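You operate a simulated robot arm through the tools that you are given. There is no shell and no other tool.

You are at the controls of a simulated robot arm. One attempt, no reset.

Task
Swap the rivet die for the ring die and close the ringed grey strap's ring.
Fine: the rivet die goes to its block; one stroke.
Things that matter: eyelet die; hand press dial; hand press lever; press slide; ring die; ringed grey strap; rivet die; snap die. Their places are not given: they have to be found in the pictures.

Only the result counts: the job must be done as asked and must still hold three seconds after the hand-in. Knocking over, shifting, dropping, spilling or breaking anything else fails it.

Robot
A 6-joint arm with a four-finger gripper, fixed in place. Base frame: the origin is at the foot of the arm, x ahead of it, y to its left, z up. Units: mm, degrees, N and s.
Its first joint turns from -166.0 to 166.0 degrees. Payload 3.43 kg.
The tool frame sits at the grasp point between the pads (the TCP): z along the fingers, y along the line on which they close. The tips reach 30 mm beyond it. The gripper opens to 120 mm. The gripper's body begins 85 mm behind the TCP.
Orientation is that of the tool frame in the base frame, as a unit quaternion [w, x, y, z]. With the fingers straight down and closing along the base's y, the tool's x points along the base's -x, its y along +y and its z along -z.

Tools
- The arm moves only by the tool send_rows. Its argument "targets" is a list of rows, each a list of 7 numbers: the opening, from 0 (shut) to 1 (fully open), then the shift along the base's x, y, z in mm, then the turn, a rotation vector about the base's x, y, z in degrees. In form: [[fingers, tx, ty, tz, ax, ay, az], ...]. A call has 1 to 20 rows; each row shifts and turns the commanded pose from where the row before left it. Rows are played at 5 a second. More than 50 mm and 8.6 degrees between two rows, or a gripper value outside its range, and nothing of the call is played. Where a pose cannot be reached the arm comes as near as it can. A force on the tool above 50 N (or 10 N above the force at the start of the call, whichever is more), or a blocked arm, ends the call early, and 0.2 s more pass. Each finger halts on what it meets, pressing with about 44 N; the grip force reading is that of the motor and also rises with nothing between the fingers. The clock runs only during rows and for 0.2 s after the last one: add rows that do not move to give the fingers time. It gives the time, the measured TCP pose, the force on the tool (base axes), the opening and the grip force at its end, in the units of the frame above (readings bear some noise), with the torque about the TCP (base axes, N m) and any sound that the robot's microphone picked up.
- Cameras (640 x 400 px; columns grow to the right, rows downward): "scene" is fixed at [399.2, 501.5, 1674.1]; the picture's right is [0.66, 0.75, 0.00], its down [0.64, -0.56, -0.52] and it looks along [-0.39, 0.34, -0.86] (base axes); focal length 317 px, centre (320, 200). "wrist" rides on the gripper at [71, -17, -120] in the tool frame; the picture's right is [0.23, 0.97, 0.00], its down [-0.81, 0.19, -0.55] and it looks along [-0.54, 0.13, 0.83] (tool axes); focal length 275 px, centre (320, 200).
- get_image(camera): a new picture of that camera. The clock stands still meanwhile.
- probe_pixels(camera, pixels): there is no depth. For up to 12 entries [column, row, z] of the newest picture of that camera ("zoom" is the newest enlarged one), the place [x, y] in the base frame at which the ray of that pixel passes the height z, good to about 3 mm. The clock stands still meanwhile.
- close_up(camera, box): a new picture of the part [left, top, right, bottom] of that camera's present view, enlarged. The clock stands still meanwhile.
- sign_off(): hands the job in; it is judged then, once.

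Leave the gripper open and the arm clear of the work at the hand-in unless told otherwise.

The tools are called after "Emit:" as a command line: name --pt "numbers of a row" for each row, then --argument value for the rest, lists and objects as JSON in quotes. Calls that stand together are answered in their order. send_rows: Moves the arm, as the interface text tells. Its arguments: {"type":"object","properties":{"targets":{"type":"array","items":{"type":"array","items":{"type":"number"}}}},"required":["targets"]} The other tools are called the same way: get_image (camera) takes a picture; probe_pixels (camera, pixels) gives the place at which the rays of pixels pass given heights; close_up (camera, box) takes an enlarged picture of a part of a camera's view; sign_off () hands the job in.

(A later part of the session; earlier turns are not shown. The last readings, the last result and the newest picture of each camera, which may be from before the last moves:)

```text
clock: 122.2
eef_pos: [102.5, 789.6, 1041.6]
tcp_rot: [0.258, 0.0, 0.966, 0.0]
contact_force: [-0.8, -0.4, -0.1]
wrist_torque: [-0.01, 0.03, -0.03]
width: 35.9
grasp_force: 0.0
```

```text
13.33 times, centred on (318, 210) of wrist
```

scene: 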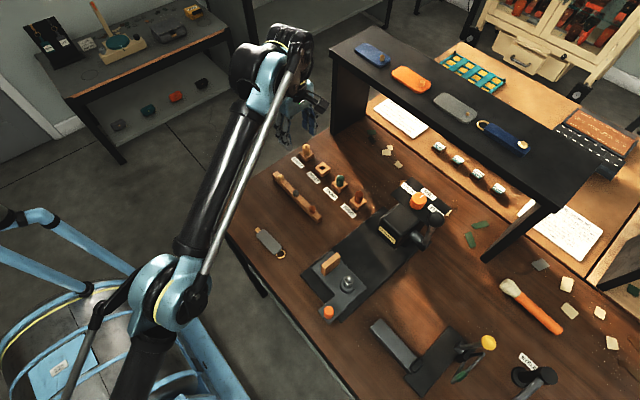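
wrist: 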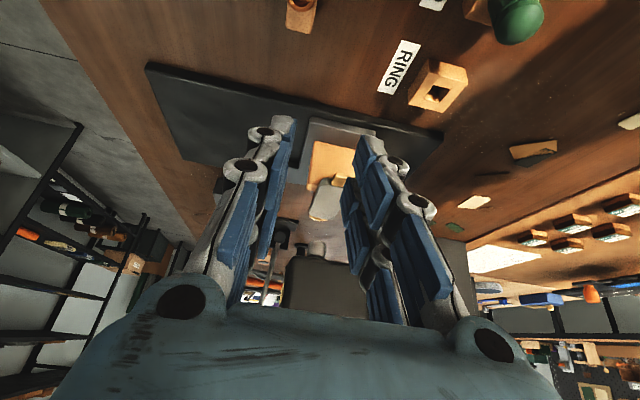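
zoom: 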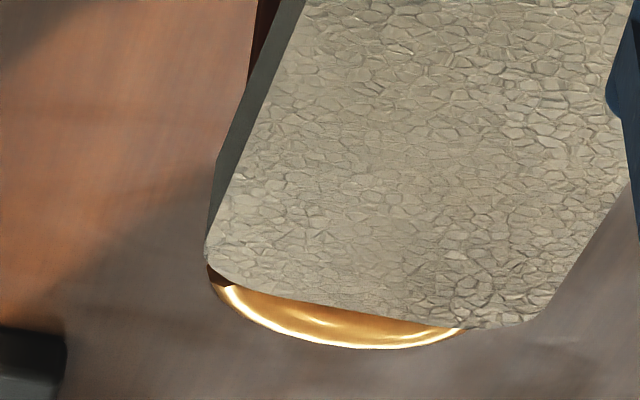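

Ram axis y≈819, ring y≈818: nearly aligned, perhaps 1–3 mm short of home. I go back to the knob to push the last bit until the stop.

Emit:
send_rows --pt "0.3 0 -31 4 0 7.5 0" --pt "0.3 0 -31 4 0 7.5 0" --pt "0.2 0 -30 4 0 7.5 0" --pt "0.1 0 -30 4 0 7.5 0" --pt "0.0 18 -3 0 0 0 8.2" --pt "0.0 18 -3 0 0 0 8.2" --pt "0.0 18 -3 0 0 0 8.2" --pt "0.0 18 -3 0 0 0 8.2" --pt "0.0 18 -3 0 0 0 8.2" --pt "0.0 18 -3 0 0 0 8.2" --pt "0.0 18 -3 0 0 0 8.2" --pt "0.0 18 -3 0 0 0 8.2" --pt "0.0 18 -3 0 0 0 8.2" --pt "0.0 18 -3 0 0 0 8.2" --pt "0.0 18 -3 0 0 0 8.0" --pt "0.0 0 0 0 0 0 0"

Emit:
send_rows --pt "0.0 0 0 -40 0 0 0" --pt "0.0 0 15 -40 0 0 0" --pt "0.0 0 30 -15 0 0 0" --pt "0.0 0 15 0 0 0 0" --pt "0.0 0 5 0 0 0 0" --pt "0.0 0 0 0 0 0 0"

```text
clock: 125.6
eef_pos: [298.9, 636.4, 1058.1]
tcp_rot: [0.0, 0.707, -0.707, 0.0]
contact_force: [0.1, 0.3, -0.5]
wrist_torque: [-0.01, -0.02, 0.0]
width: 0.2
grasp_force: 33.9
```

```text
clock: 127.0
eef_pos: [299.9, 701.5, 963.7]
tcp_rot: [-0.001, -0.707, 0.707, 0.0]
contact_force: [0.6, -0.1, -0.3]
wrist_torque: [-0.01, -0.01, -0.01]
width: 0.0
grasp_force: 33.5
```

Back at y≈701, free. Push onward in 1 mm steps from 704.

Emit:
send_rows --pt "0.0 0 2 0 0 0 0" --pt "0.0 0 1 0 0 0 0" --pt "0.0 0 1 0 0 0 0" --pt "0.0 0 1 0 0 0 0" --pt "0.0 0 0 0 0 0 0"

```text
clock: 128.2
eef_pos: [299.7, 705.2, 963.6]
tcp_rot: [0.002, 0.707, -0.707, 0.0]
contact_force: [-0.3, -2.6, 0.6]
wrist_torque: [0.04, 0.03, 0.03]
width: 6.2
grasp_force: 33.2
```

Emit:
send_rows --pt "0.0 0 1 0 0 0 0" --pt "0.0 0 1 0 0 0 0" --pt "0.0 0 0 0 0 0 0"

```text
clock: 129.0
eef_pos: [300.7, 706.5, 963.7]
tcp_rot: [0.001, 0.707, -0.707, -0.001]
contact_force: [-0.1, -2.4, 0.2]
wrist_torque: [0.02, 0.02, 0.0]
width: 5.9
grasp_force: 33.3
```

Emit:
send_rows --pt "0.0 0 1 0 0 0 0" --pt "0.0 0 1 0 0 0 0" --pt "0.0 0 0 0 0 0 0"

```text
clock: 129.8
eef_pos: [300.4, 708.0, 964.0]
tcp_rot: [-0.001, -0.707, 0.707, -0.001]
contact_force: [-2.4, -33.7, -10.0]
wrist_torque: [-0.14, -0.02, 0.06]
width: 6.1
grasp_force: 33.5
```

Stop reached: −34 N at TCP y≈708, so the slide is home (die at ≈819.7, under the ram). Now back off and rise, tilting the tool 45° toward the lever ball.

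Emit:
send_rows --pt "0.0 0 -15 0 0 0 0" --pt "0.0 0 -35 20 0 0 0" --pt "0.0 0 -10 45 0 0 0" --pt "0.3 0 0 45 0 0 0" --pt "0.5 8 0 35 7.5 0 0" --pt "0.5 8 0 35 7.5 0 0" --pt "0.5 8 0 35 7.5 0 0" --pt "0.5 7 5 35 7.5 0 0" --pt "0.5 7 5 35 7.5 0 0" --pt "0.5 6 5 35 7.5 0 0" --pt "0.5 0 0 0 0 0 0" --pt "0.5 0 0 0 0 0 0"

Emit:
get_image --camera "wrist"

Emit:
close_up --camera "scene" --box '[330, 190, 450, 290]'

```text
clock: 132.4
eef_pos: [344.3, 665.3, 1284.6]
tcp_rot: [-0.27, 0.654, -0.653, -0.272]
contact_force: [0.2, 0.1, 0.3]
wrist_torque: [-0.03, -0.01, 0.0]
width: 60.0
grasp_force: 0.1
```

```text
taken
```

wrist: 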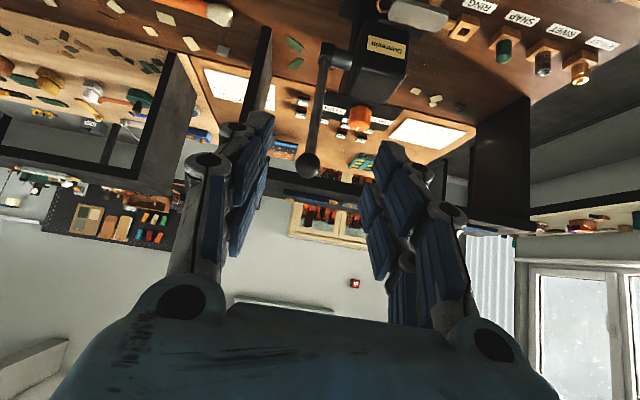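

```text
4.00 times, centred on (390, 240) of scene
```

zoom: 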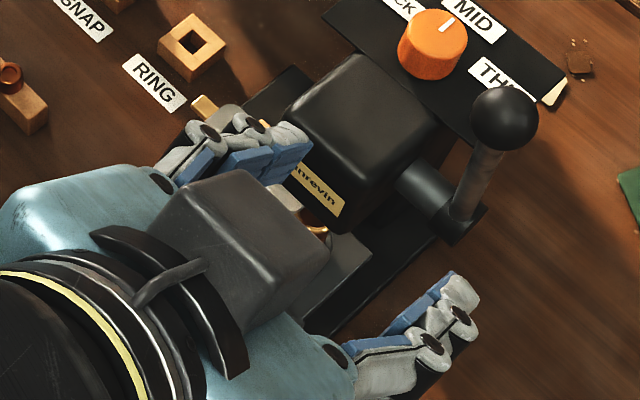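

The ball shows at (308,165) in the wrist view, close to prediction. Zoom and approach along the tool axis.

Emit:
close_up --camera "wrist" --box '[270, 30, 370, 190]'

Emit:
send_rows --pt "0.5 0 25 5 0 0 0" --pt "0.5 0 25 5 0 0 0" --pt "0.5 0 8 0 0 0 0" --pt "0.5 0 0 0 0 0 0"

Emit:
get_image --camera "wrist"

Emit:
close_up --camera "wrist" --box '[270, 60, 370, 220]'

```text
2.50 times, centred on (320, 110) of wrist
```

zoom: 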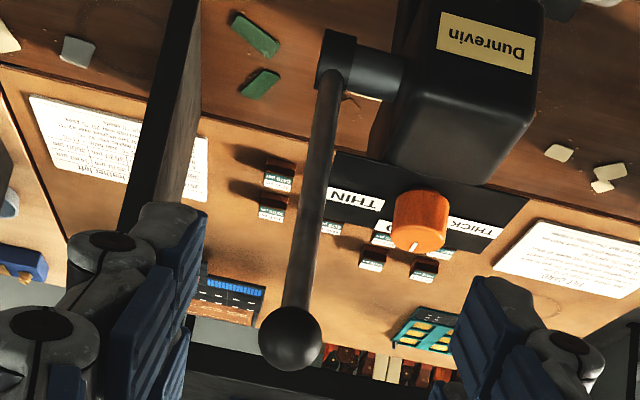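

```text
clock: 133.4
eef_pos: [344.8, 722.8, 1293.1]
tcp_rot: [-0.269, 0.654, -0.652, -0.272]
contact_force: [0.1, -0.4, 1.0]
wrist_torque: [0.01, 0.01, 0.05]
width: 59.7
grasp_force: 0.1
```

```text
taken
```

wrist: 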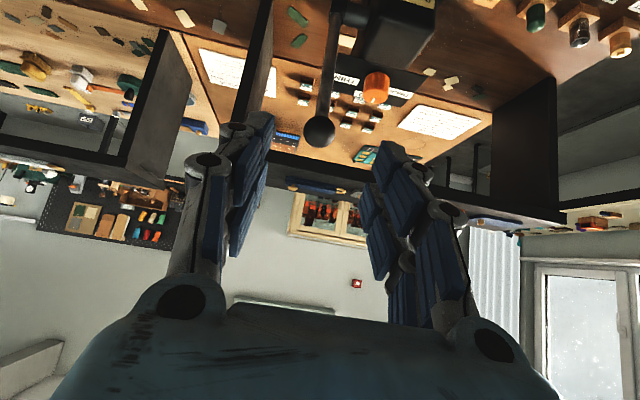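

```text
2.50 times, centred on (320, 140) of wrist
```

zoom: 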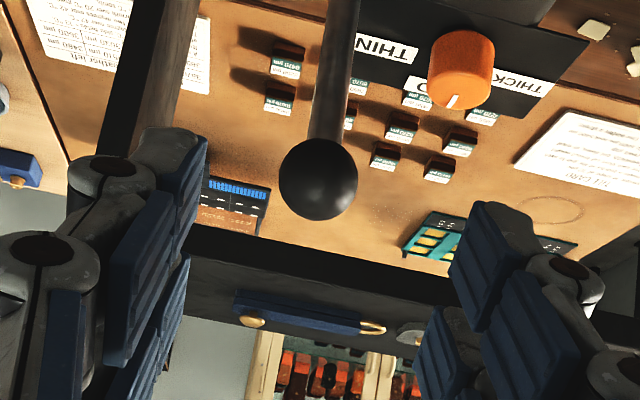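

Ball now estimated at ≈(344.4, 790, 1229). Move 40 mm closer along that line and re-measure.

Emit:
send_rows --pt "0.5 0 20 -19 0 0 0" --pt "0.5 0 20 -19 0 0 0" --pt "0.5 0 0 0 0 0 0" --pt "0.5 0 0 0 0 0 0"

Emit:
get_image --camera "wrist"

Emit:
close_up --camera "wrist" --box '[260, 80, 380, 240]'

Emit:
close_up --camera "scene" --box '[360, 170, 480, 260]'

```text
clock: 134.4
eef_pos: [344.3, 761.1, 1254.9]
tcp_rot: [-0.27, 0.654, -0.653, -0.271]
contact_force: [0.3, -0.2, -0.5]
wrist_torque: [-0.03, 0.07, -0.03]
width: 60.0
grasp_force: 0.1
```

```text
taken
```

wrist: 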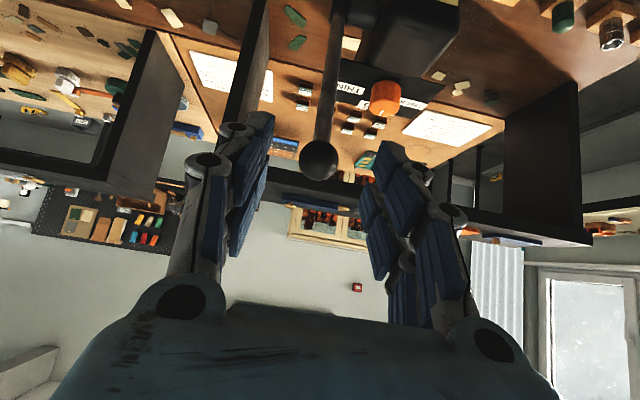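

```text
2.50 times, centred on (320, 160) of wrist
```

zoom: 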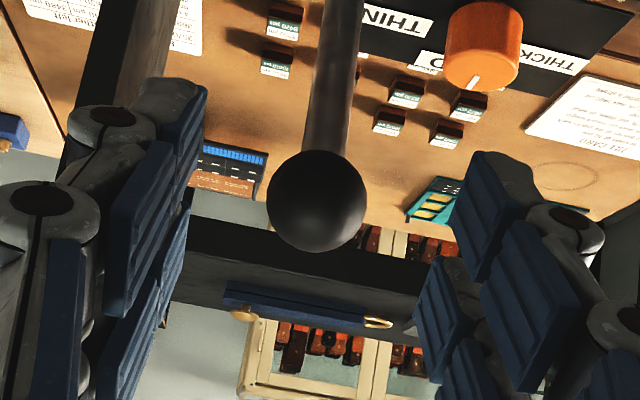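

```text
4.44 times, centred on (420, 215) of scene
```

zoom: 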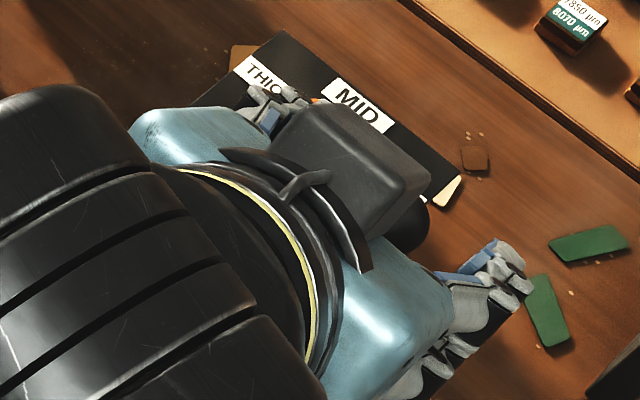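

Ball ≈ (344.4, 791, 1230), Ø≈25. Closing in so the ball sits between the pads.

Emit:
send_rows --pt "0.5 0 12 -10 0 0 0" --pt "0.5 0 12 -10 0 0 0" --pt "0.5 0 5 -5 0 0 0" --pt "0.5 0 0 0 0 0 0"

Emit:
get_image --camera "wrist"

Emit:
close_up --camera "wrist" --box '[260, 100, 380, 260]'

```text
clock: 135.4
eef_pos: [344.1, 791.3, 1229.3]
tcp_rot: [0.27, -0.653, 0.653, 0.272]
contact_force: [0.8, 0.2, -0.1]
wrist_torque: [0.01, -0.01, -0.01]
width: 59.8
grasp_force: 0.0
```

```text
taken
```

wrist: 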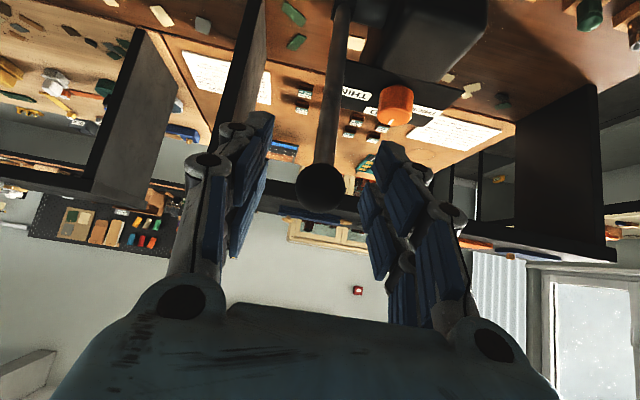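

```text
2.50 times, centred on (320, 180) of wrist
```

zoom: 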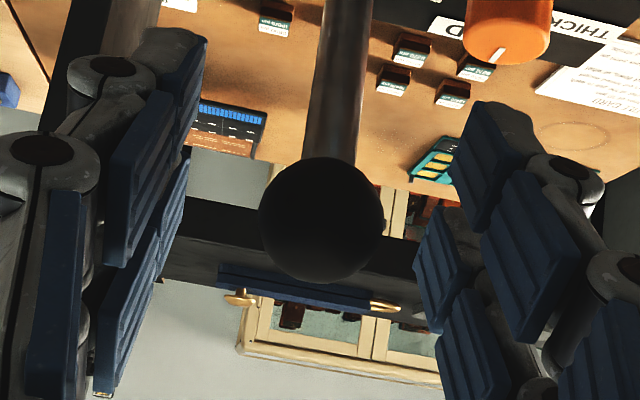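

The ball is centred at the TCP (px (320,188)). The dial stays at MID as found. Now close on the ball.

Emit:
send_rows --pt "0.3 0 0 0 0 0 0" --pt "0.15 0 0 0 0 0 0" --pt "0.0 0 0 0 0 0 0" --pt "0.0 0 0 0 0 0 0"

Emit:
close_up --camera "wrist" --box '[260, 100, 380, 260]'

```text
clock: 136.4
eef_pos: [344.8, 791.5, 1229.2]
tcp_rot: [-0.27, 0.654, -0.653, -0.271]
contact_force: [-1.4, 0.9, 0.1]
wrist_torque: [0.38, -0.02, 0.01]
width: 22.2
grasp_force: 45.0
```

```text
2.50 times, centred on (320, 180) of wrist
```

zoom: 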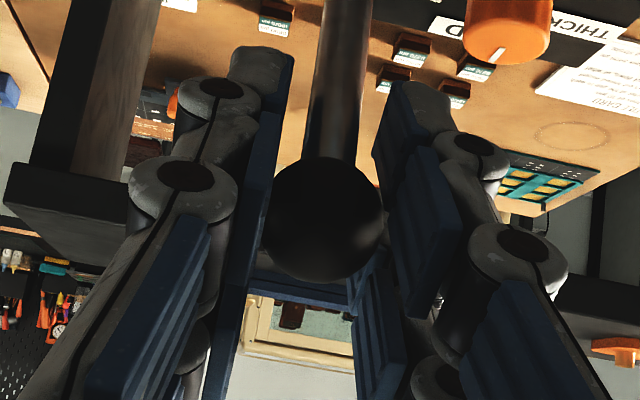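

Ball gripped (22 mm, 45 N). Begin pulling the lever along its arc toward −y, first a small test.

Emit:
send_rows --pt "0.0 0 -3.8 -1.1 0 0 0" --pt "0.0 0 -3.7 -1.1 0 0 0" --pt "0.0 0 -4.5 -1.4 0 0 0" --pt "0.0 0 -4.5 -1.5 0 0 0"

Emit:
close_up --camera "wrist" --box '[260, 80, 380, 260]'

Emit:
close_up --camera "scene" --box '[360, 170, 480, 260]'

```text
clock: 137.4
eef_pos: [344.3, 776.1, 1223.0]
tcp_rot: [-0.27, 0.654, -0.653, -0.27]
contact_force: [-8.3, 15.5, -16.2]
wrist_torque: [0.93, -0.03, 0.05]
width: 23.6
grasp_force: 45.3
```

```text
2.22 times, centred on (320, 170) of wrist
```

zoom: 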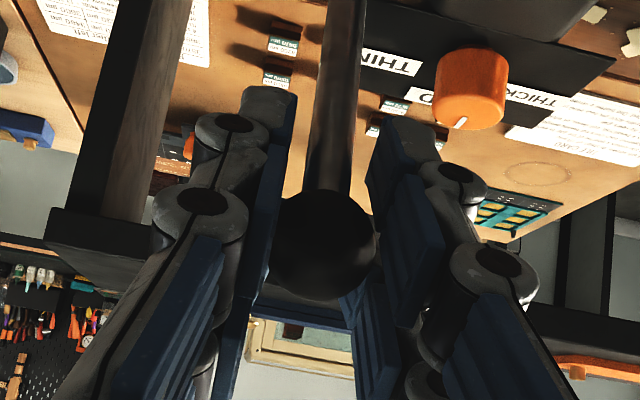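

```text
4.44 times, centred on (420, 215) of scene
```

zoom: 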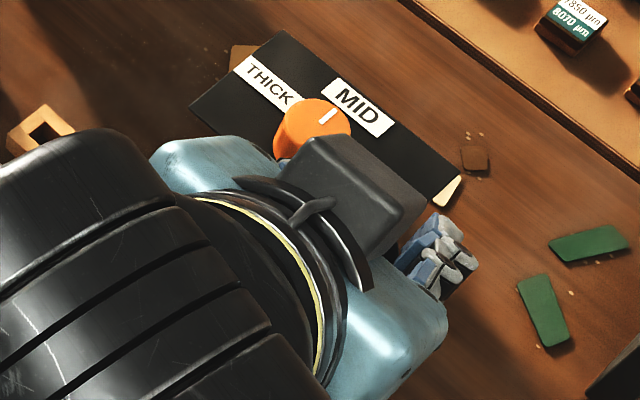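

The lever moves with the hand; reaction shows ~20 N pulling the tool inward (my arc radius a bit too large) and ~9 N tangential. I correct ~2.5 mm downward and re-read.

Emit:
send_rows --pt "0.0 0 0.3 -1.3 0 0 0" --pt "0.0 0 0.3 -1.2 0 0 0" --pt "0.0 0 0 0 0 0 0"

```text
clock: 138.2
eef_pos: [343.7, 774.5, 1222.3]
tcp_rot: [0.27, -0.653, 0.654, 0.271]
contact_force: [-7.6, 1.4, 7.8]
wrist_torque: [0.33, 0.04, 0.01]
width: 24.1
grasp_force: 44.3
```

Forces are nearly nulled. Continue with a steeper tangent (≈24° below horizontal), small steps and force checks.

Emit:
send_rows --pt "0.0 -0.3 -5.4 -2.5 0 0 0" --pt "0.0 -0.3 -5.3 -2.7 0 0 0" --pt "0.0 -0.2 -5.2 -2.9 0 0 0"

```text
clock: 139.0
eef_pos: [343.1, 759.9, 1213.2]
tcp_rot: [-0.269, 0.654, -0.653, -0.271]
contact_force: [1.9, 11.7, -6.9]
wrist_torque: [0.66, -0.13, 0.0]
width: 25.9
grasp_force: 44.7
```

Slight inward pull (12 N). Continue with a steeper tangent.

Emit:
send_rows --pt "0.0 0 -4.5 -4.0 0 0 0" --pt "0.0 0 -4.8 -3.6 0 0 0" --pt "0.0 0 -4.8 -3.7 0 0 0"

```text
clock: 139.8
eef_pos: [344.7, 746.6, 1203.0]
tcp_rot: [-0.269, 0.654, -0.653, -0.271]
contact_force: [4.5, 11.6, -4.6]
wrist_torque: [0.72, -0.02, -0.02]
width: 25.3
grasp_force: 45.1
```

Refining the arc: pivot seems near (858,1072), R≈171. Continue along that circle.

Emit:
send_rows --pt "0.0 0 -5.8 -6.5 0 0 0" --pt "0.0 0 -6.1 -6.5 0 0 0" --pt "0.0 0 -5.8 -6.8 0 0 0"

```text
clock: 140.6
eef_pos: [344.1, 725.3, 1184.0]
tcp_rot: [0.27, -0.653, 0.654, 0.272]
contact_force: [8.5, -3.4, 27.9]
wrist_torque: [2.23, -0.03, -0.07]
width: 25.8
grasp_force: 44.8
```

Torque about x has grown to 2.2 N·m – the ball isn't spinning freely between the pads, so I should rotate the tool together with the lever. Rotate +15° about x in place and read.

Emit:
send_rows --pt "0.0 0 0 0 5 0 0" --pt "0.0 0 0 0 5 0 0" --pt "0.0 0 0 0 5 0 0" --pt "0.0 0 0 0 0 0 0"

Emit:
get_image --camera "wrist"

Emit:
get_image --camera "scene"

```text
clock: 141.6
eef_pos: [345.5, 727.6, 1183.5]
tcp_rot: [-0.352, 0.613, -0.612, -0.354]
contact_force: [0.7, -0.9, -11.6]
wrist_torque: [-0.74, 0.0, 0.02]
width: 23.5
grasp_force: 44.9
```

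```text
taken
```

wrist: 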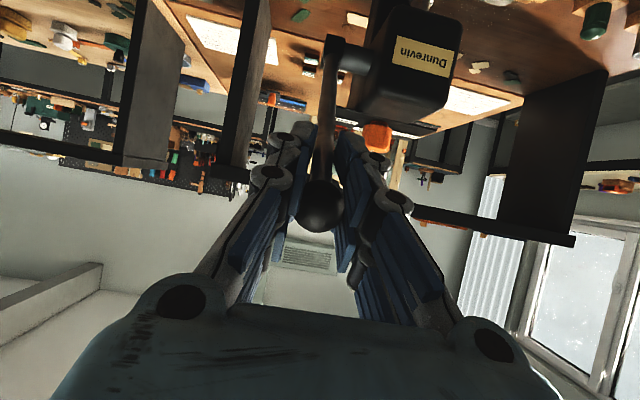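

```text
taken
```

scene: 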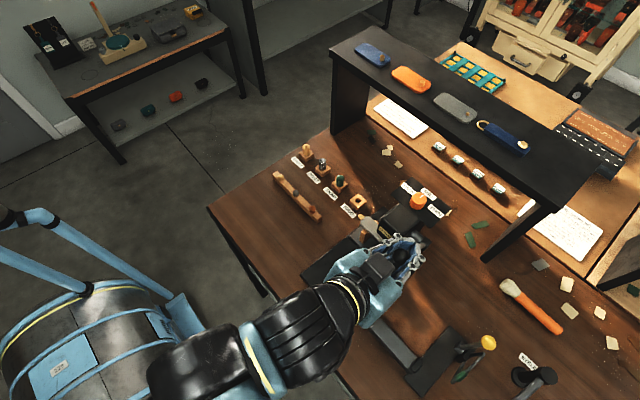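

Torque dropped. The ball appears shifted in the grip (px (321,207) vs. expected (320,190)). Let me zoom to find the ball and lever geometry precisely.

Emit:
close_up --camera "wrist" --box '[260, 20, 400, 250]'

Emit:
close_up --camera "wrist" --box '[280, 160, 360, 240]'

Emit:
close_up --camera "scene" --box '[350, 190, 470, 290]'

```text
1.74 times, centred on (330, 135) of wrist
```

zoom: 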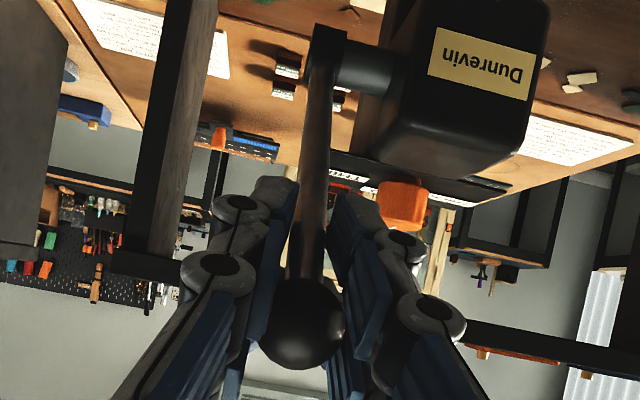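

```text
5.00 times, centred on (320, 200) of wrist
```

zoom: 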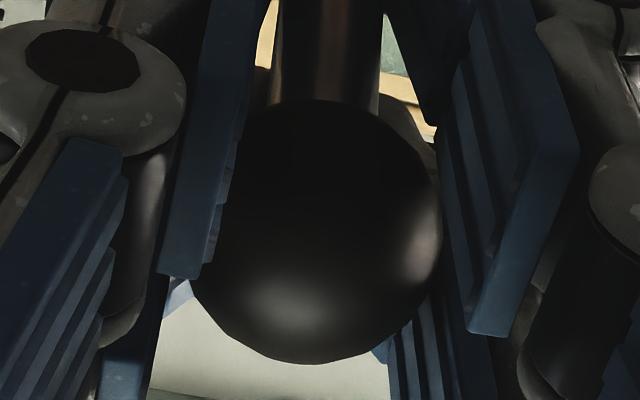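

```text
4.00 times, centred on (410, 240) of scene
```

zoom: 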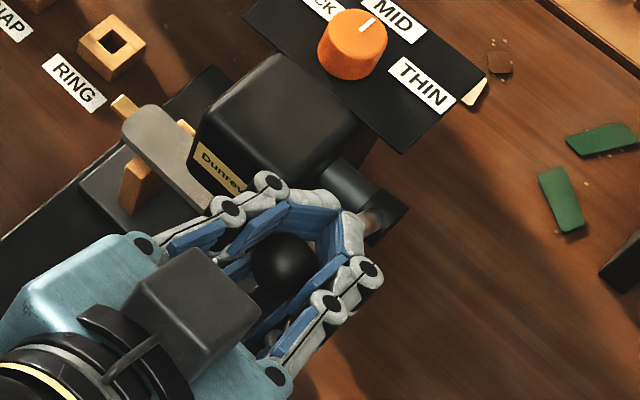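

Using the scene view, the ball is at ≈(344,722,1192), exactly on the original circle (pivot (836,1056), R≈180), lever angle ≈40° from vertical. TCP sits at radius 167 on the same line, so I now rotate rigidly about that pivot, tool turning with the lever.

Emit:
send_rows --pt "0.0 0 -6.5 -5.9 1.5 0 0" --pt "0.0 0 -6.2 -6.2 3 0 0" --pt "0.0 0 0 0 0 0 0"

```text
clock: 142.4
eef_pos: [344.9, 715.0, 1170.6]
tcp_rot: [0.377, -0.598, 0.598, 0.378]
contact_force: [-1.4, 15.2, -9.5]
wrist_torque: [0.62, -0.01, -0.01]
width: 23.7
grasp_force: 45.1
```

Inward pull 17 N: add inward corrections and continue.

Emit:
send_rows --pt "0.0 0 -4.4 -8.0 3 0 0" --pt "0.0 0 -5.1 -7.2 3 0 0" --pt "0.0 0 0 0 0 0 0"

```text
clock: 143.2
eef_pos: [344.1, 704.2, 1157.0]
tcp_rot: [0.409, -0.577, 0.577, 0.409]
contact_force: [-4.1, -0.8, 5.2]
wrist_torque: [0.6, -0.03, -0.08]
width: 23.3
grasp_force: 45.3
```

Forces small. Continue.

Emit:
send_rows --pt "0.0 0 -4.8 -7.4 3 0 0" --pt "0.0 0 -4.4 -7.6 3 0 0" --pt "0.0 0 0 0 0 0 0"

```text
clock: 144.0
eef_pos: [343.7, 696.4, 1141.8]
tcp_rot: [-0.438, 0.555, -0.554, -0.439]
contact_force: [-4.8, 9.8, 26.5]
wrist_torque: [0.09, -0.02, -0.06]
width: 23.3
grasp_force: 45.1
```

Tangential resistance has risen to ~28 N: the ram may be meeting the work. Check pictures.

Emit:
close_up --camera "scene" --box '[350, 190, 470, 290]'

Emit:
get_image --camera "wrist"

Emit:
close_up --camera "wrist" --box '[260, 20, 460, 230]'

```text
4.00 times, centred on (410, 240) of scene
```

zoom: 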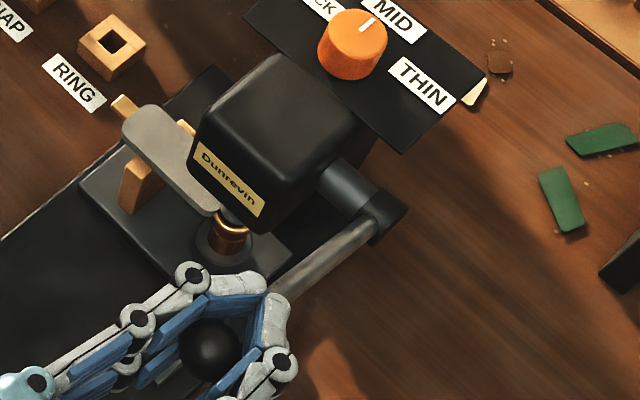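

```text
taken
```

wrist: 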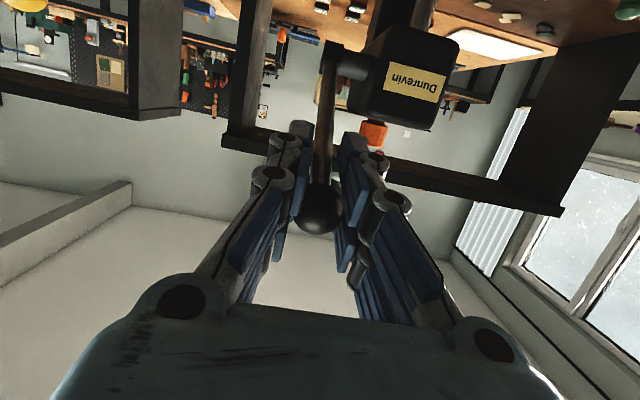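

```text
1.90 times, centred on (360, 125) of wrist
```

zoom: 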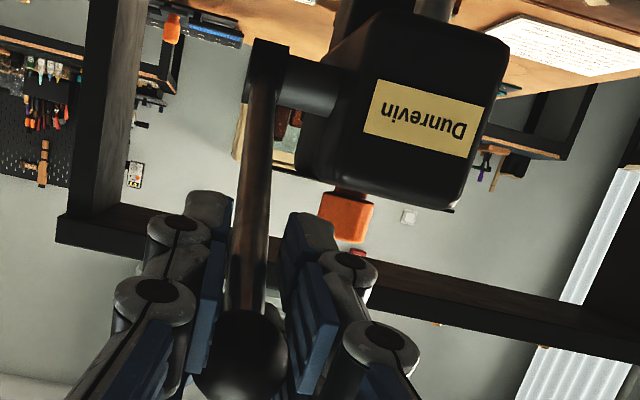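

The lever is at ~57°, ram coming down on the ring. Keep going in small steps, watching force and sound.

Emit:
send_rows --pt "0.0 0 -4.2 -7.7 3 0 0" --pt "0.0 0 -3.8 -7.9 3 0 0" --pt "0.0 0 0 0 0 0 0"

```text
clock: 144.3
eef_pos: [343.0, 697.5, 1145.3]
tcp_rot: [0.45, -0.549, 0.549, 0.441]
contact_force: [89.0, 20.6, -17.2]
wrist_torque: [-0.31, 0.73, 0.59]
width: 25.5
grasp_force: 46.0
stopped in row 1: the force on the tool passed its limit at 66 N (the readings are from after the stop); the commanded pose is now the measured one
```

A sudden sideways force (89 N in x) stopped the motion. Re-read the state without moving.

Emit:
send_rows --pt "0.0 0 0 0 0 0 0"

Emit:
get_image --camera "wrist"

Emit:
close_up --camera "wrist" --box '[240, 90, 400, 280]'

Emit:
close_up --camera "scene" --box '[340, 200, 440, 310]'

```text
clock: 144.7
eef_pos: [341.2, 696.9, 1143.6]
tcp_rot: [0.448, -0.55, 0.55, 0.441]
contact_force: [88.0, 28.6, -7.4]
wrist_torque: [1.02, 0.93, 0.82]
width: 28.5
grasp_force: 45.0
```

```text
taken
```

wrist: 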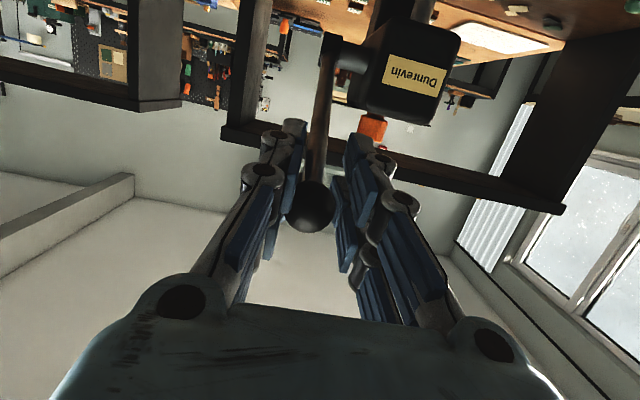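

```text
2.11 times, centred on (320, 185) of wrist
```

zoom: 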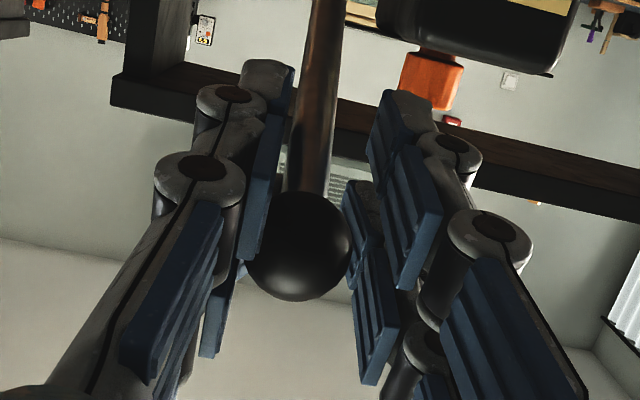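

```text
3.64 times, centred on (390, 255) of scene
```

zoom: 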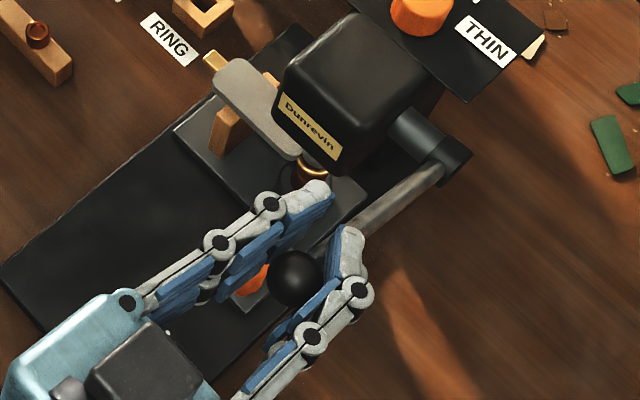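

The lateral force seems due to a wrist singularity near tilt ~80°. I'll relieve it: shift +x slightly and rotate the tool back (−x rotation) away from the singularity while holding the ball.

Emit:
send_rows --pt "0.0 1 0 0 -1.5 0 0" --pt "0.0 1 0 0 -1.5 0 0"

```text
clock: 145.3
eef_pos: [342.8, 696.3, 1143.3]
tcp_rot: [-0.433, 0.562, -0.56, -0.428]
contact_force: [82.5, 30.7, -6.0]
wrist_torque: [1.11, 0.9, 0.46]
width: 23.7
grasp_force: 45.1
```

Emit:
send_rows --pt "0.0 1.5 0.5 0 -2 0 0" --pt "0.0 1.5 0.5 0 -2 0 0"

Emit:
close_up --camera "wrist" --box '[240, 90, 400, 280]'

```text
clock: 145.9
eef_pos: [342.0, 697.0, 1144.4]
tcp_rot: [-0.413, 0.577, -0.575, -0.408]
contact_force: [66.4, 21.6, 3.5]
wrist_torque: [1.88, 0.29, -0.07]
width: 23.9
grasp_force: 44.9
```

```text
2.11 times, centred on (320, 185) of wrist
```

zoom: 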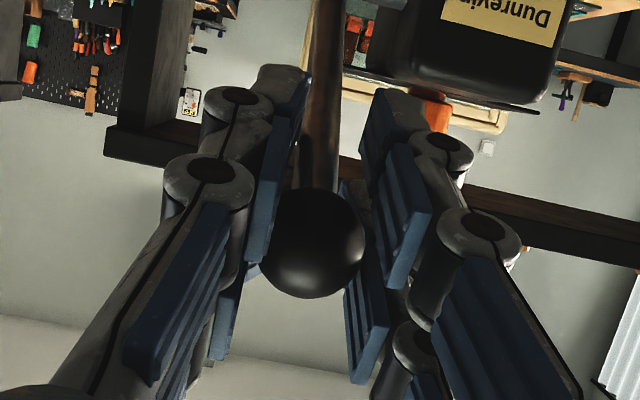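

Force decreasing as I leave the singular region. Continue rotating back with slight +x.

Emit:
send_rows --pt "0.0 1.5 0 0 -2.5 0 0" --pt "0.0 1.5 0 0 -2.5 0 0"

```text
clock: 146.5
eef_pos: [344.4, 698.7, 1144.7]
tcp_rot: [-0.388, 0.595, -0.591, -0.382]
contact_force: [54.2, 17.8, 10.0]
wrist_torque: [2.43, 0.02, -0.1]
width: 24.8
grasp_force: 44.9
```

Emit:
send_rows --pt "0.0 2.5 0 0 0 0 0" --pt "0.0 2.5 0 0 0 0 0" --pt "0.0 0 0 0 0 0 0"

Emit:
close_up --camera "wrist" --box '[240, 90, 400, 280]'

Emit:
close_up --camera "scene" --box '[340, 200, 440, 310]'

```text
clock: 147.3
eef_pos: [343.6, 696.3, 1144.2]
tcp_rot: [-0.386, 0.597, -0.589, -0.383]
contact_force: [11.9, 6.3, 6.3]
wrist_torque: [0.91, 0.38, 0.3]
width: 25.0
grasp_force: 44.6
```

```text
2.11 times, centred on (320, 185) of wrist
```

zoom: 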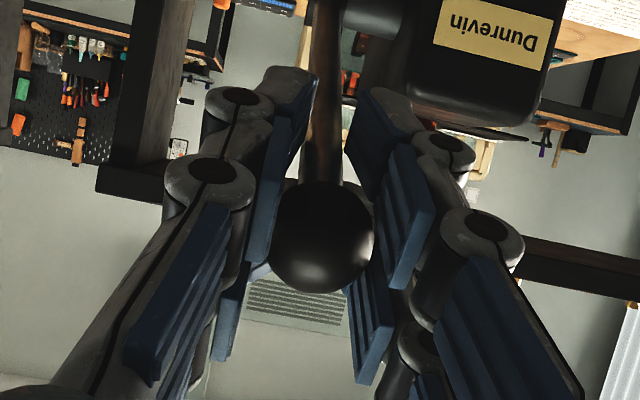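

```text
3.64 times, centred on (390, 255) of scene
```

zoom: 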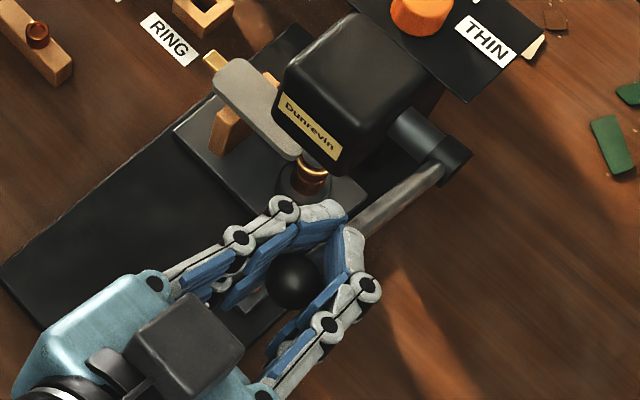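

Forces relaxed; tilt is 66°. The lever still stands at ~57°. Continue along the arc in small steps without further tool rotation.

Emit:
send_rows --pt "0.0 0 -2.1 -3.4 0 0 0" --pt "0.0 0 -2.0 -3.5 0 0 0" --pt "0.0 0 0 0 0 0 0"

```text
clock: 147.8
eef_pos: [341.2, 696.9, 1146.3]
tcp_rot: [-0.394, 0.596, -0.588, -0.38]
contact_force: [90.4, 20.6, -15.2]
wrist_torque: [0.28, 0.1, 0.6]
width: 29.7
grasp_force: 45.4
stopped in row 2: the force on the tool passed its limit at 57 N (the readings are from after the stop); the commanded pose is now the measured one
```

Same lateral force again. I need to understand it: let me look at the whole scene for any arm contact.

Emit:
get_image --camera "scene"

Emit:
get_image --camera "wrist"

Emit:
close_up --camera "scene" --box '[250, 220, 450, 400]'

```text
taken
```

scene: 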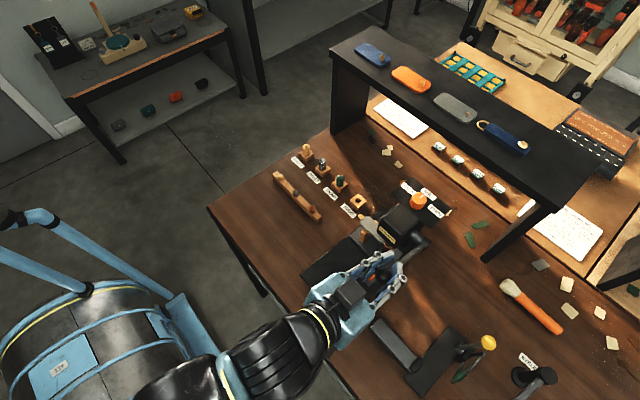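

```text
taken
```

wrist: 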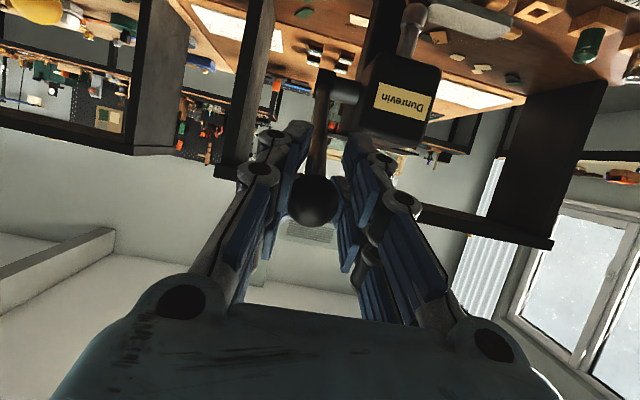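

```text
2.22 times, centred on (350, 310) of scene
```

zoom: 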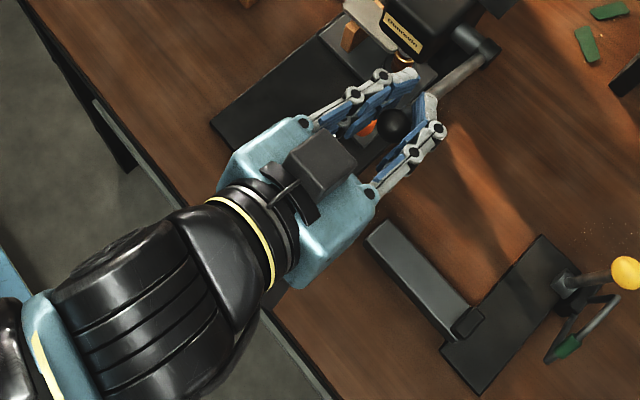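

The arm and tool are nearly collinear (wrist singularity) – that explains the lateral drift. I'll rotate the tool back toward a steeper angle (−2.5° per row) with small +x moves, still holding the ball.

Emit:
send_rows --pt "0.0 2 0 0 -2.5 0 0" --pt "0.0 2 0 0 -2.5 0 0"

```text
clock: 148.4
eef_pos: [342.8, 697.3, 1148.4]
tcp_rot: [-0.367, 0.611, -0.606, -0.354]
contact_force: [87.6, 28.9, 1.3]
wrist_torque: [2.1, 0.31, 0.31]
width: 26.8
grasp_force: 45.4
```

Emit:
send_rows --pt "0.0 3 0 0 -2 0 0" --pt "0.0 3 0 0 -2 0 0"

```text
clock: 149.0
eef_pos: [344.2, 696.9, 1147.2]
tcp_rot: [-0.344, 0.625, -0.616, -0.334]
contact_force: [51.2, 17.4, 6.1]
wrist_torque: [1.86, 0.07, 0.06]
width: 25.7
grasp_force: 45.2
```

Emit:
send_rows --pt "0.0 3 0 0 -2 0 0" --pt "0.0 3 0 0 -2 0 0"

```text
clock: 149.6
eef_pos: [344.4, 696.3, 1148.8]
tcp_rot: [-0.321, 0.639, -0.626, -0.312]
contact_force: [-8.8, 18.8, 17.5]
wrist_torque: [1.73, 0.15, 0.2]
width: 25.9
grasp_force: 45.0
```

Lateral force is gone; tilt now 53°. Rotate a bit more to ~42° while holding.

Emit:
send_rows --pt "0.0 -0.5 0 0 -2 0 0" --pt "0.0 -0.5 0 0 -2 0 0" --pt "0.0 0 0 0 -2 0 0" --pt "0.0 0 0 0 -2 0 0" --pt "0.0 0 0 0 -2 0 0"

Emit:
get_image --camera "wrist"

Emit:
close_up --camera "wrist" --box '[240, 90, 400, 280]'

Emit:
close_up --camera "scene" --box '[340, 200, 440, 310]'

```text
clock: 150.5
eef_pos: [342.2, 698.4, 1151.0]
tcp_rot: [-0.295, 0.653, -0.641, -0.274]
contact_force: [89.7, 16.3, -15.8]
wrist_torque: [-0.5, -0.17, 0.66]
width: 27.4
grasp_force: 45.3
stopped in row 4: the force on the tool passed its limit at 52 N (the readings are from after the stop); the commanded pose is now the measured one
```

```text
taken
```

wrist: 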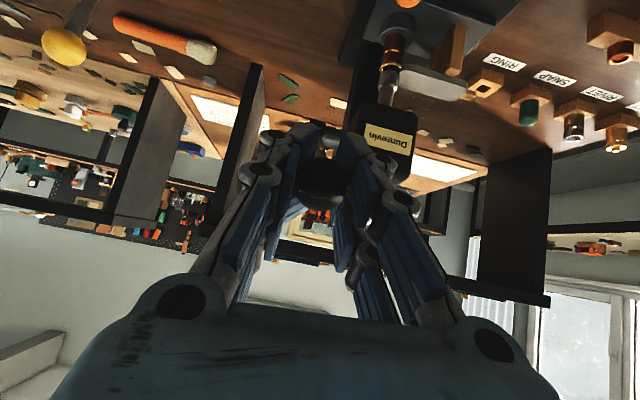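

```text
2.11 times, centred on (320, 185) of wrist
```

zoom: 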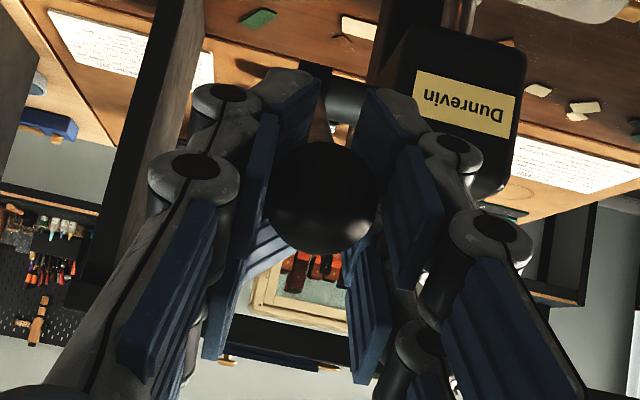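

```text
3.64 times, centred on (390, 255) of scene
```

zoom: 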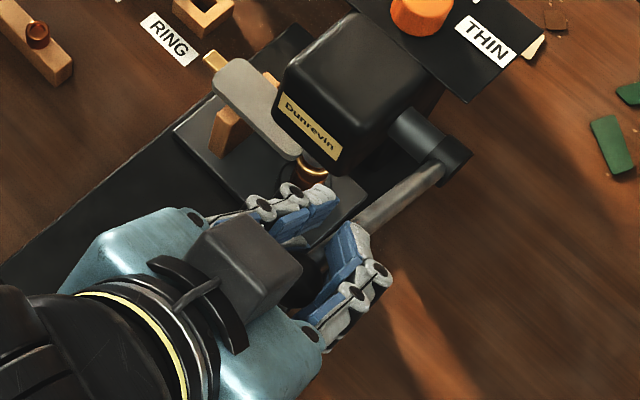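

The lateral jolts may be the ball being wedged when the lever meets its end of travel. Let me zoom on the ring/ram in both views to see whether the ram is down and the ring closed.

Emit:
close_up --camera "wrist" --box '[350, 20, 470, 120]'

Emit:
close_up --camera "scene" --box '[355, 220, 395, 250]'

```text
4.00 times, centred on (410, 70) of wrist
```

zoom: 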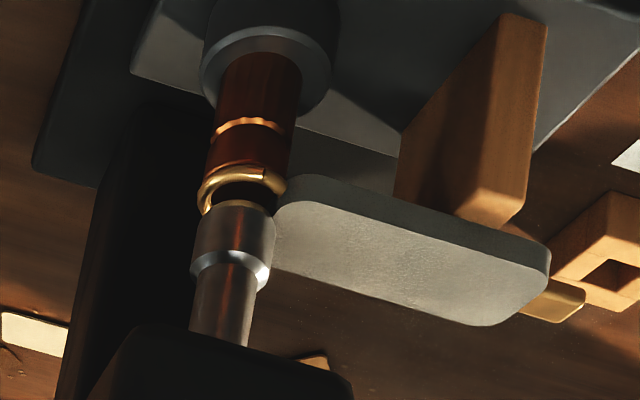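

```text
13.33 times, centred on (375, 235) of scene
```

zoom: 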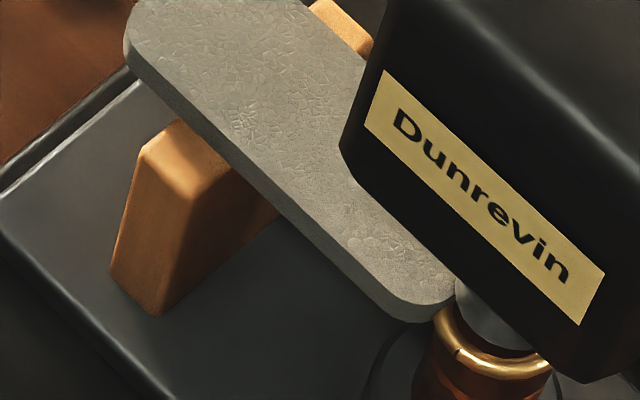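

The wrist zoom shows the ram down on the die and the ring's ends now meeting – the ring is closed, and the lever is at the bottom of its stroke. Now relieve the lateral load before letting go: small +x moves.

Emit:
send_rows --pt "0.0 2.5 0 0 0 0 0" --pt "0.0 2.5 0 0 0 0 0"

```text
clock: 151.1
eef_pos: [343.2, 698.4, 1150.8]
tcp_rot: [-0.292, 0.654, -0.641, -0.275]
contact_force: [74.7, 23.4, -19.4]
wrist_torque: [-0.04, 0.06, 0.67]
width: 25.8
grasp_force: 44.7
```

Emit:
send_rows --pt "0.0 3 0 0 0 0 0" --pt "0.0 3 0 0 0 0 0"

```text
clock: 151.7
eef_pos: [344.1, 697.8, 1152.3]
tcp_rot: [-0.292, 0.655, -0.639, -0.276]
contact_force: [29.8, 12.5, -21.8]
wrist_torque: [-1.25, -0.05, 0.29]
width: 26.1
grasp_force: 44.8
```

Emit:
send_rows --pt "0.0 2 0 0 0 0 0" --pt "0.0 2 0 0 0 0 0"

Emit:
close_up --camera "scene" --box '[340, 200, 440, 310]'

Emit:
close_up --camera "wrist" --box '[350, 20, 470, 120]'

```text
clock: 152.3
eef_pos: [343.9, 698.1, 1153.6]
tcp_rot: [-0.292, 0.655, -0.64, -0.276]
contact_force: [-24.1, 11.3, -21.9]
wrist_torque: [-1.11, 0.19, -0.14]
width: 26.0
grasp_force: 45.4
```

```text
3.64 times, centred on (390, 255) of scene
```

zoom: 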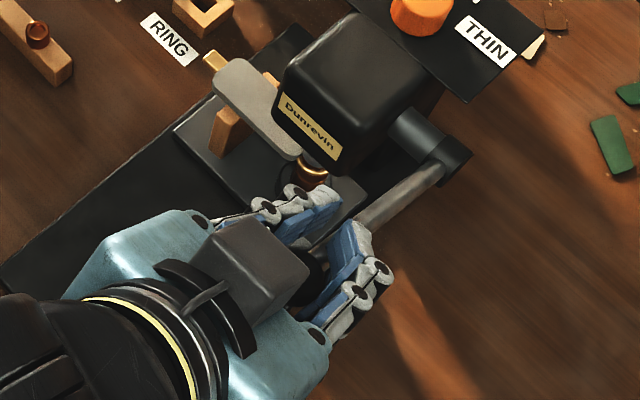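

```text
4.00 times, centred on (410, 70) of wrist
```

zoom: 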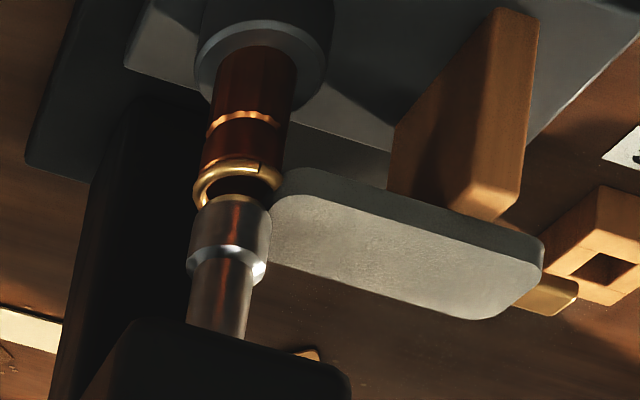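

Ring stays closed with seam visible. Centre x (−1 mm) and guide the lever back up along its arc in small steps.

Emit:
send_rows --pt "0.0 -1.2 1.5 2.6 0 0 0" --pt "0.0 -0.5 2.1 3.4 0 0 0" --pt "0.0 0 2.2 3.4 0 0 0"

```text
clock: 153.1
eef_pos: [344.4, 702.8, 1162.6]
tcp_rot: [-0.292, 0.656, -0.639, -0.276]
contact_force: [-30.8, 2.6, -17.6]
wrist_torque: [-1.32, 0.11, -0.28]
width: 24.0
grasp_force: 45.2
```

The lever follows. Correct x and continue up.

Emit:
send_rows --pt "0.0 -1.5 2.4 3.3 0 0 0" --pt "0.0 -1.5 2.6 3.2 0 0 0" --pt "0.0 -0.5 2.7 3.1 0 0 0" --pt "0.0 0 2.8 3.0 0 0 0"

Emit:
close_up --camera "scene" --box '[340, 180, 460, 300]'

Emit:
close_up --camera "wrist" --box '[240, 90, 400, 280]'

```text
clock: 154.1
eef_pos: [344.6, 713.1, 1175.0]
tcp_rot: [-0.293, 0.655, -0.64, -0.275]
contact_force: [13.7, -1.2, -10.5]
wrist_torque: [-0.94, -0.18, -0.06]
width: 23.9
grasp_force: 44.3
```

```text
3.33 times, centred on (400, 240) of scene
```

zoom: 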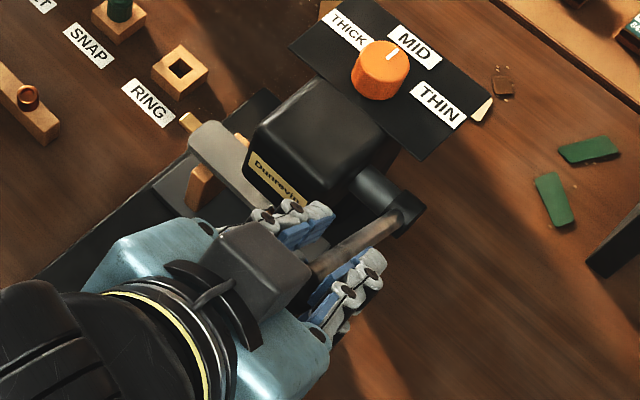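

```text
2.11 times, centred on (320, 185) of wrist
```

zoom: 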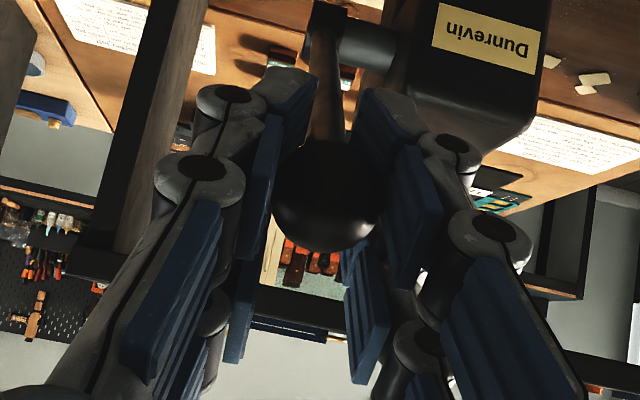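

Continue raising the lever along the arc (R≈172 for the TCP).

Emit:
send_rows --pt "0.0 0 4.3 4.2 0 0 0" --pt "0.0 0 4.3 4.1 0 0 0" --pt "0.0 0 4.6 3.9 0 0 0" --pt "0.0 0 4.6 3.8 0 0 0"

```text
clock: 155.1
eef_pos: [344.6, 731.1, 1190.7]
tcp_rot: [-0.293, 0.655, -0.64, -0.276]
contact_force: [27.3, -11.9, -1.3]
wrist_torque: [-1.16, -0.17, 0.14]
width: 23.6
grasp_force: 44.4
```

Emit:
send_rows --pt "0.0 1.5 4.8 3.6 0 0 0" --pt "0.0 1.5 4.9 3.5 0 0 0" --pt "0.0 0 5.1 3.2 0 0 0" --pt "0.0 0 5.1 3.2 0 0 0"

```text
clock: 156.1
eef_pos: [344.0, 750.4, 1205.1]
tcp_rot: [-0.292, 0.656, -0.639, -0.276]
contact_force: [-4.5, -12.0, -0.7]
wrist_torque: [-1.28, 0.13, -0.05]
width: 23.2
grasp_force: 45.0
```

Emit:
send_rows --pt "0.0 0 5.3 2.9 0 0 0" --pt "0.0 0 5.3 2.8 0 0 0" --pt "0.0 0 5.5 2.5 0 0 0" --pt "0.0 0 5.5 2.4 0 0 0"

```text
clock: 157.1
eef_pos: [343.9, 772.1, 1216.6]
tcp_rot: [-0.293, 0.655, -0.639, -0.277]
contact_force: [-16.0, -12.2, 1.9]
wrist_torque: [-1.19, 0.12, -0.23]
width: 23.3
grasp_force: 44.8
```

Emit:
send_rows --pt "0.0 -1 5.0 2.0 0 0 0" --pt "0.0 -0.5 4.5 1.7 0 0 0" --pt "0.0 0 3.0 1.0 0 0 0"

Emit:
close_up --camera "wrist" --box '[240, 90, 400, 280]'

Emit:
close_up --camera "scene" --box '[340, 180, 460, 300]'

```text
clock: 157.9
eef_pos: [343.8, 784.2, 1220.8]
tcp_rot: [-0.294, 0.655, -0.639, -0.275]
contact_force: [-4.9, -9.3, 5.5]
wrist_torque: [-0.65, -0.04, -0.06]
width: 23.1
grasp_force: 45.2
```

```text
2.11 times, centred on (320, 185) of wrist
```

zoom: 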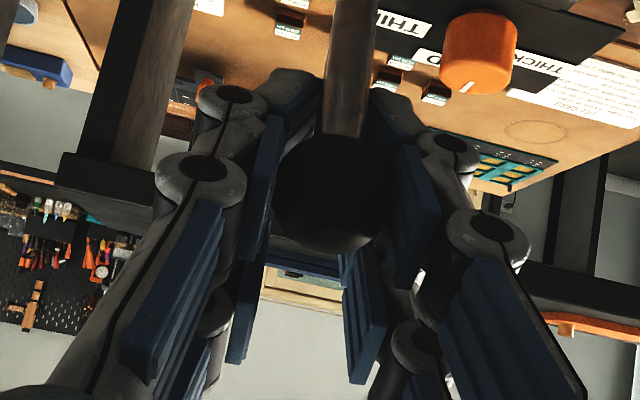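

```text
3.33 times, centred on (400, 240) of scene
```

zoom: 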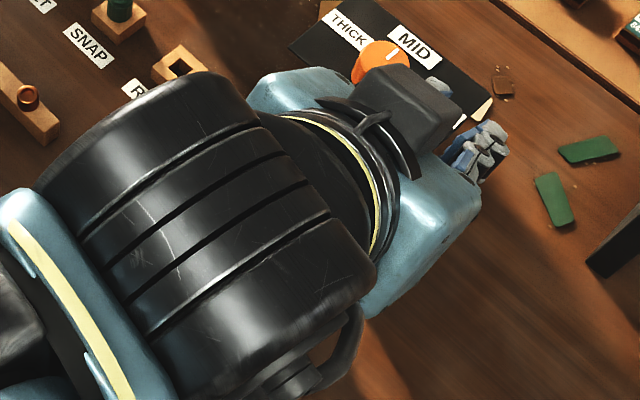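

The lever is nearly at its start position. One more small step, then open the fingers.

Emit:
send_rows --pt "0.0 0 3.0 0.8 0 0 0" --pt "0.0 0 2.0 0.5 0 0 0" --pt "0.0 0 0 0 0 0 0"

```text
clock: 158.7
eef_pos: [344.5, 789.1, 1221.9]
tcp_rot: [-0.293, 0.655, -0.639, -0.276]
contact_force: [0.0, -8.7, 5.3]
wrist_torque: [-0.62, -0.04, 0.0]
width: 23.0
grasp_force: 45.1
```

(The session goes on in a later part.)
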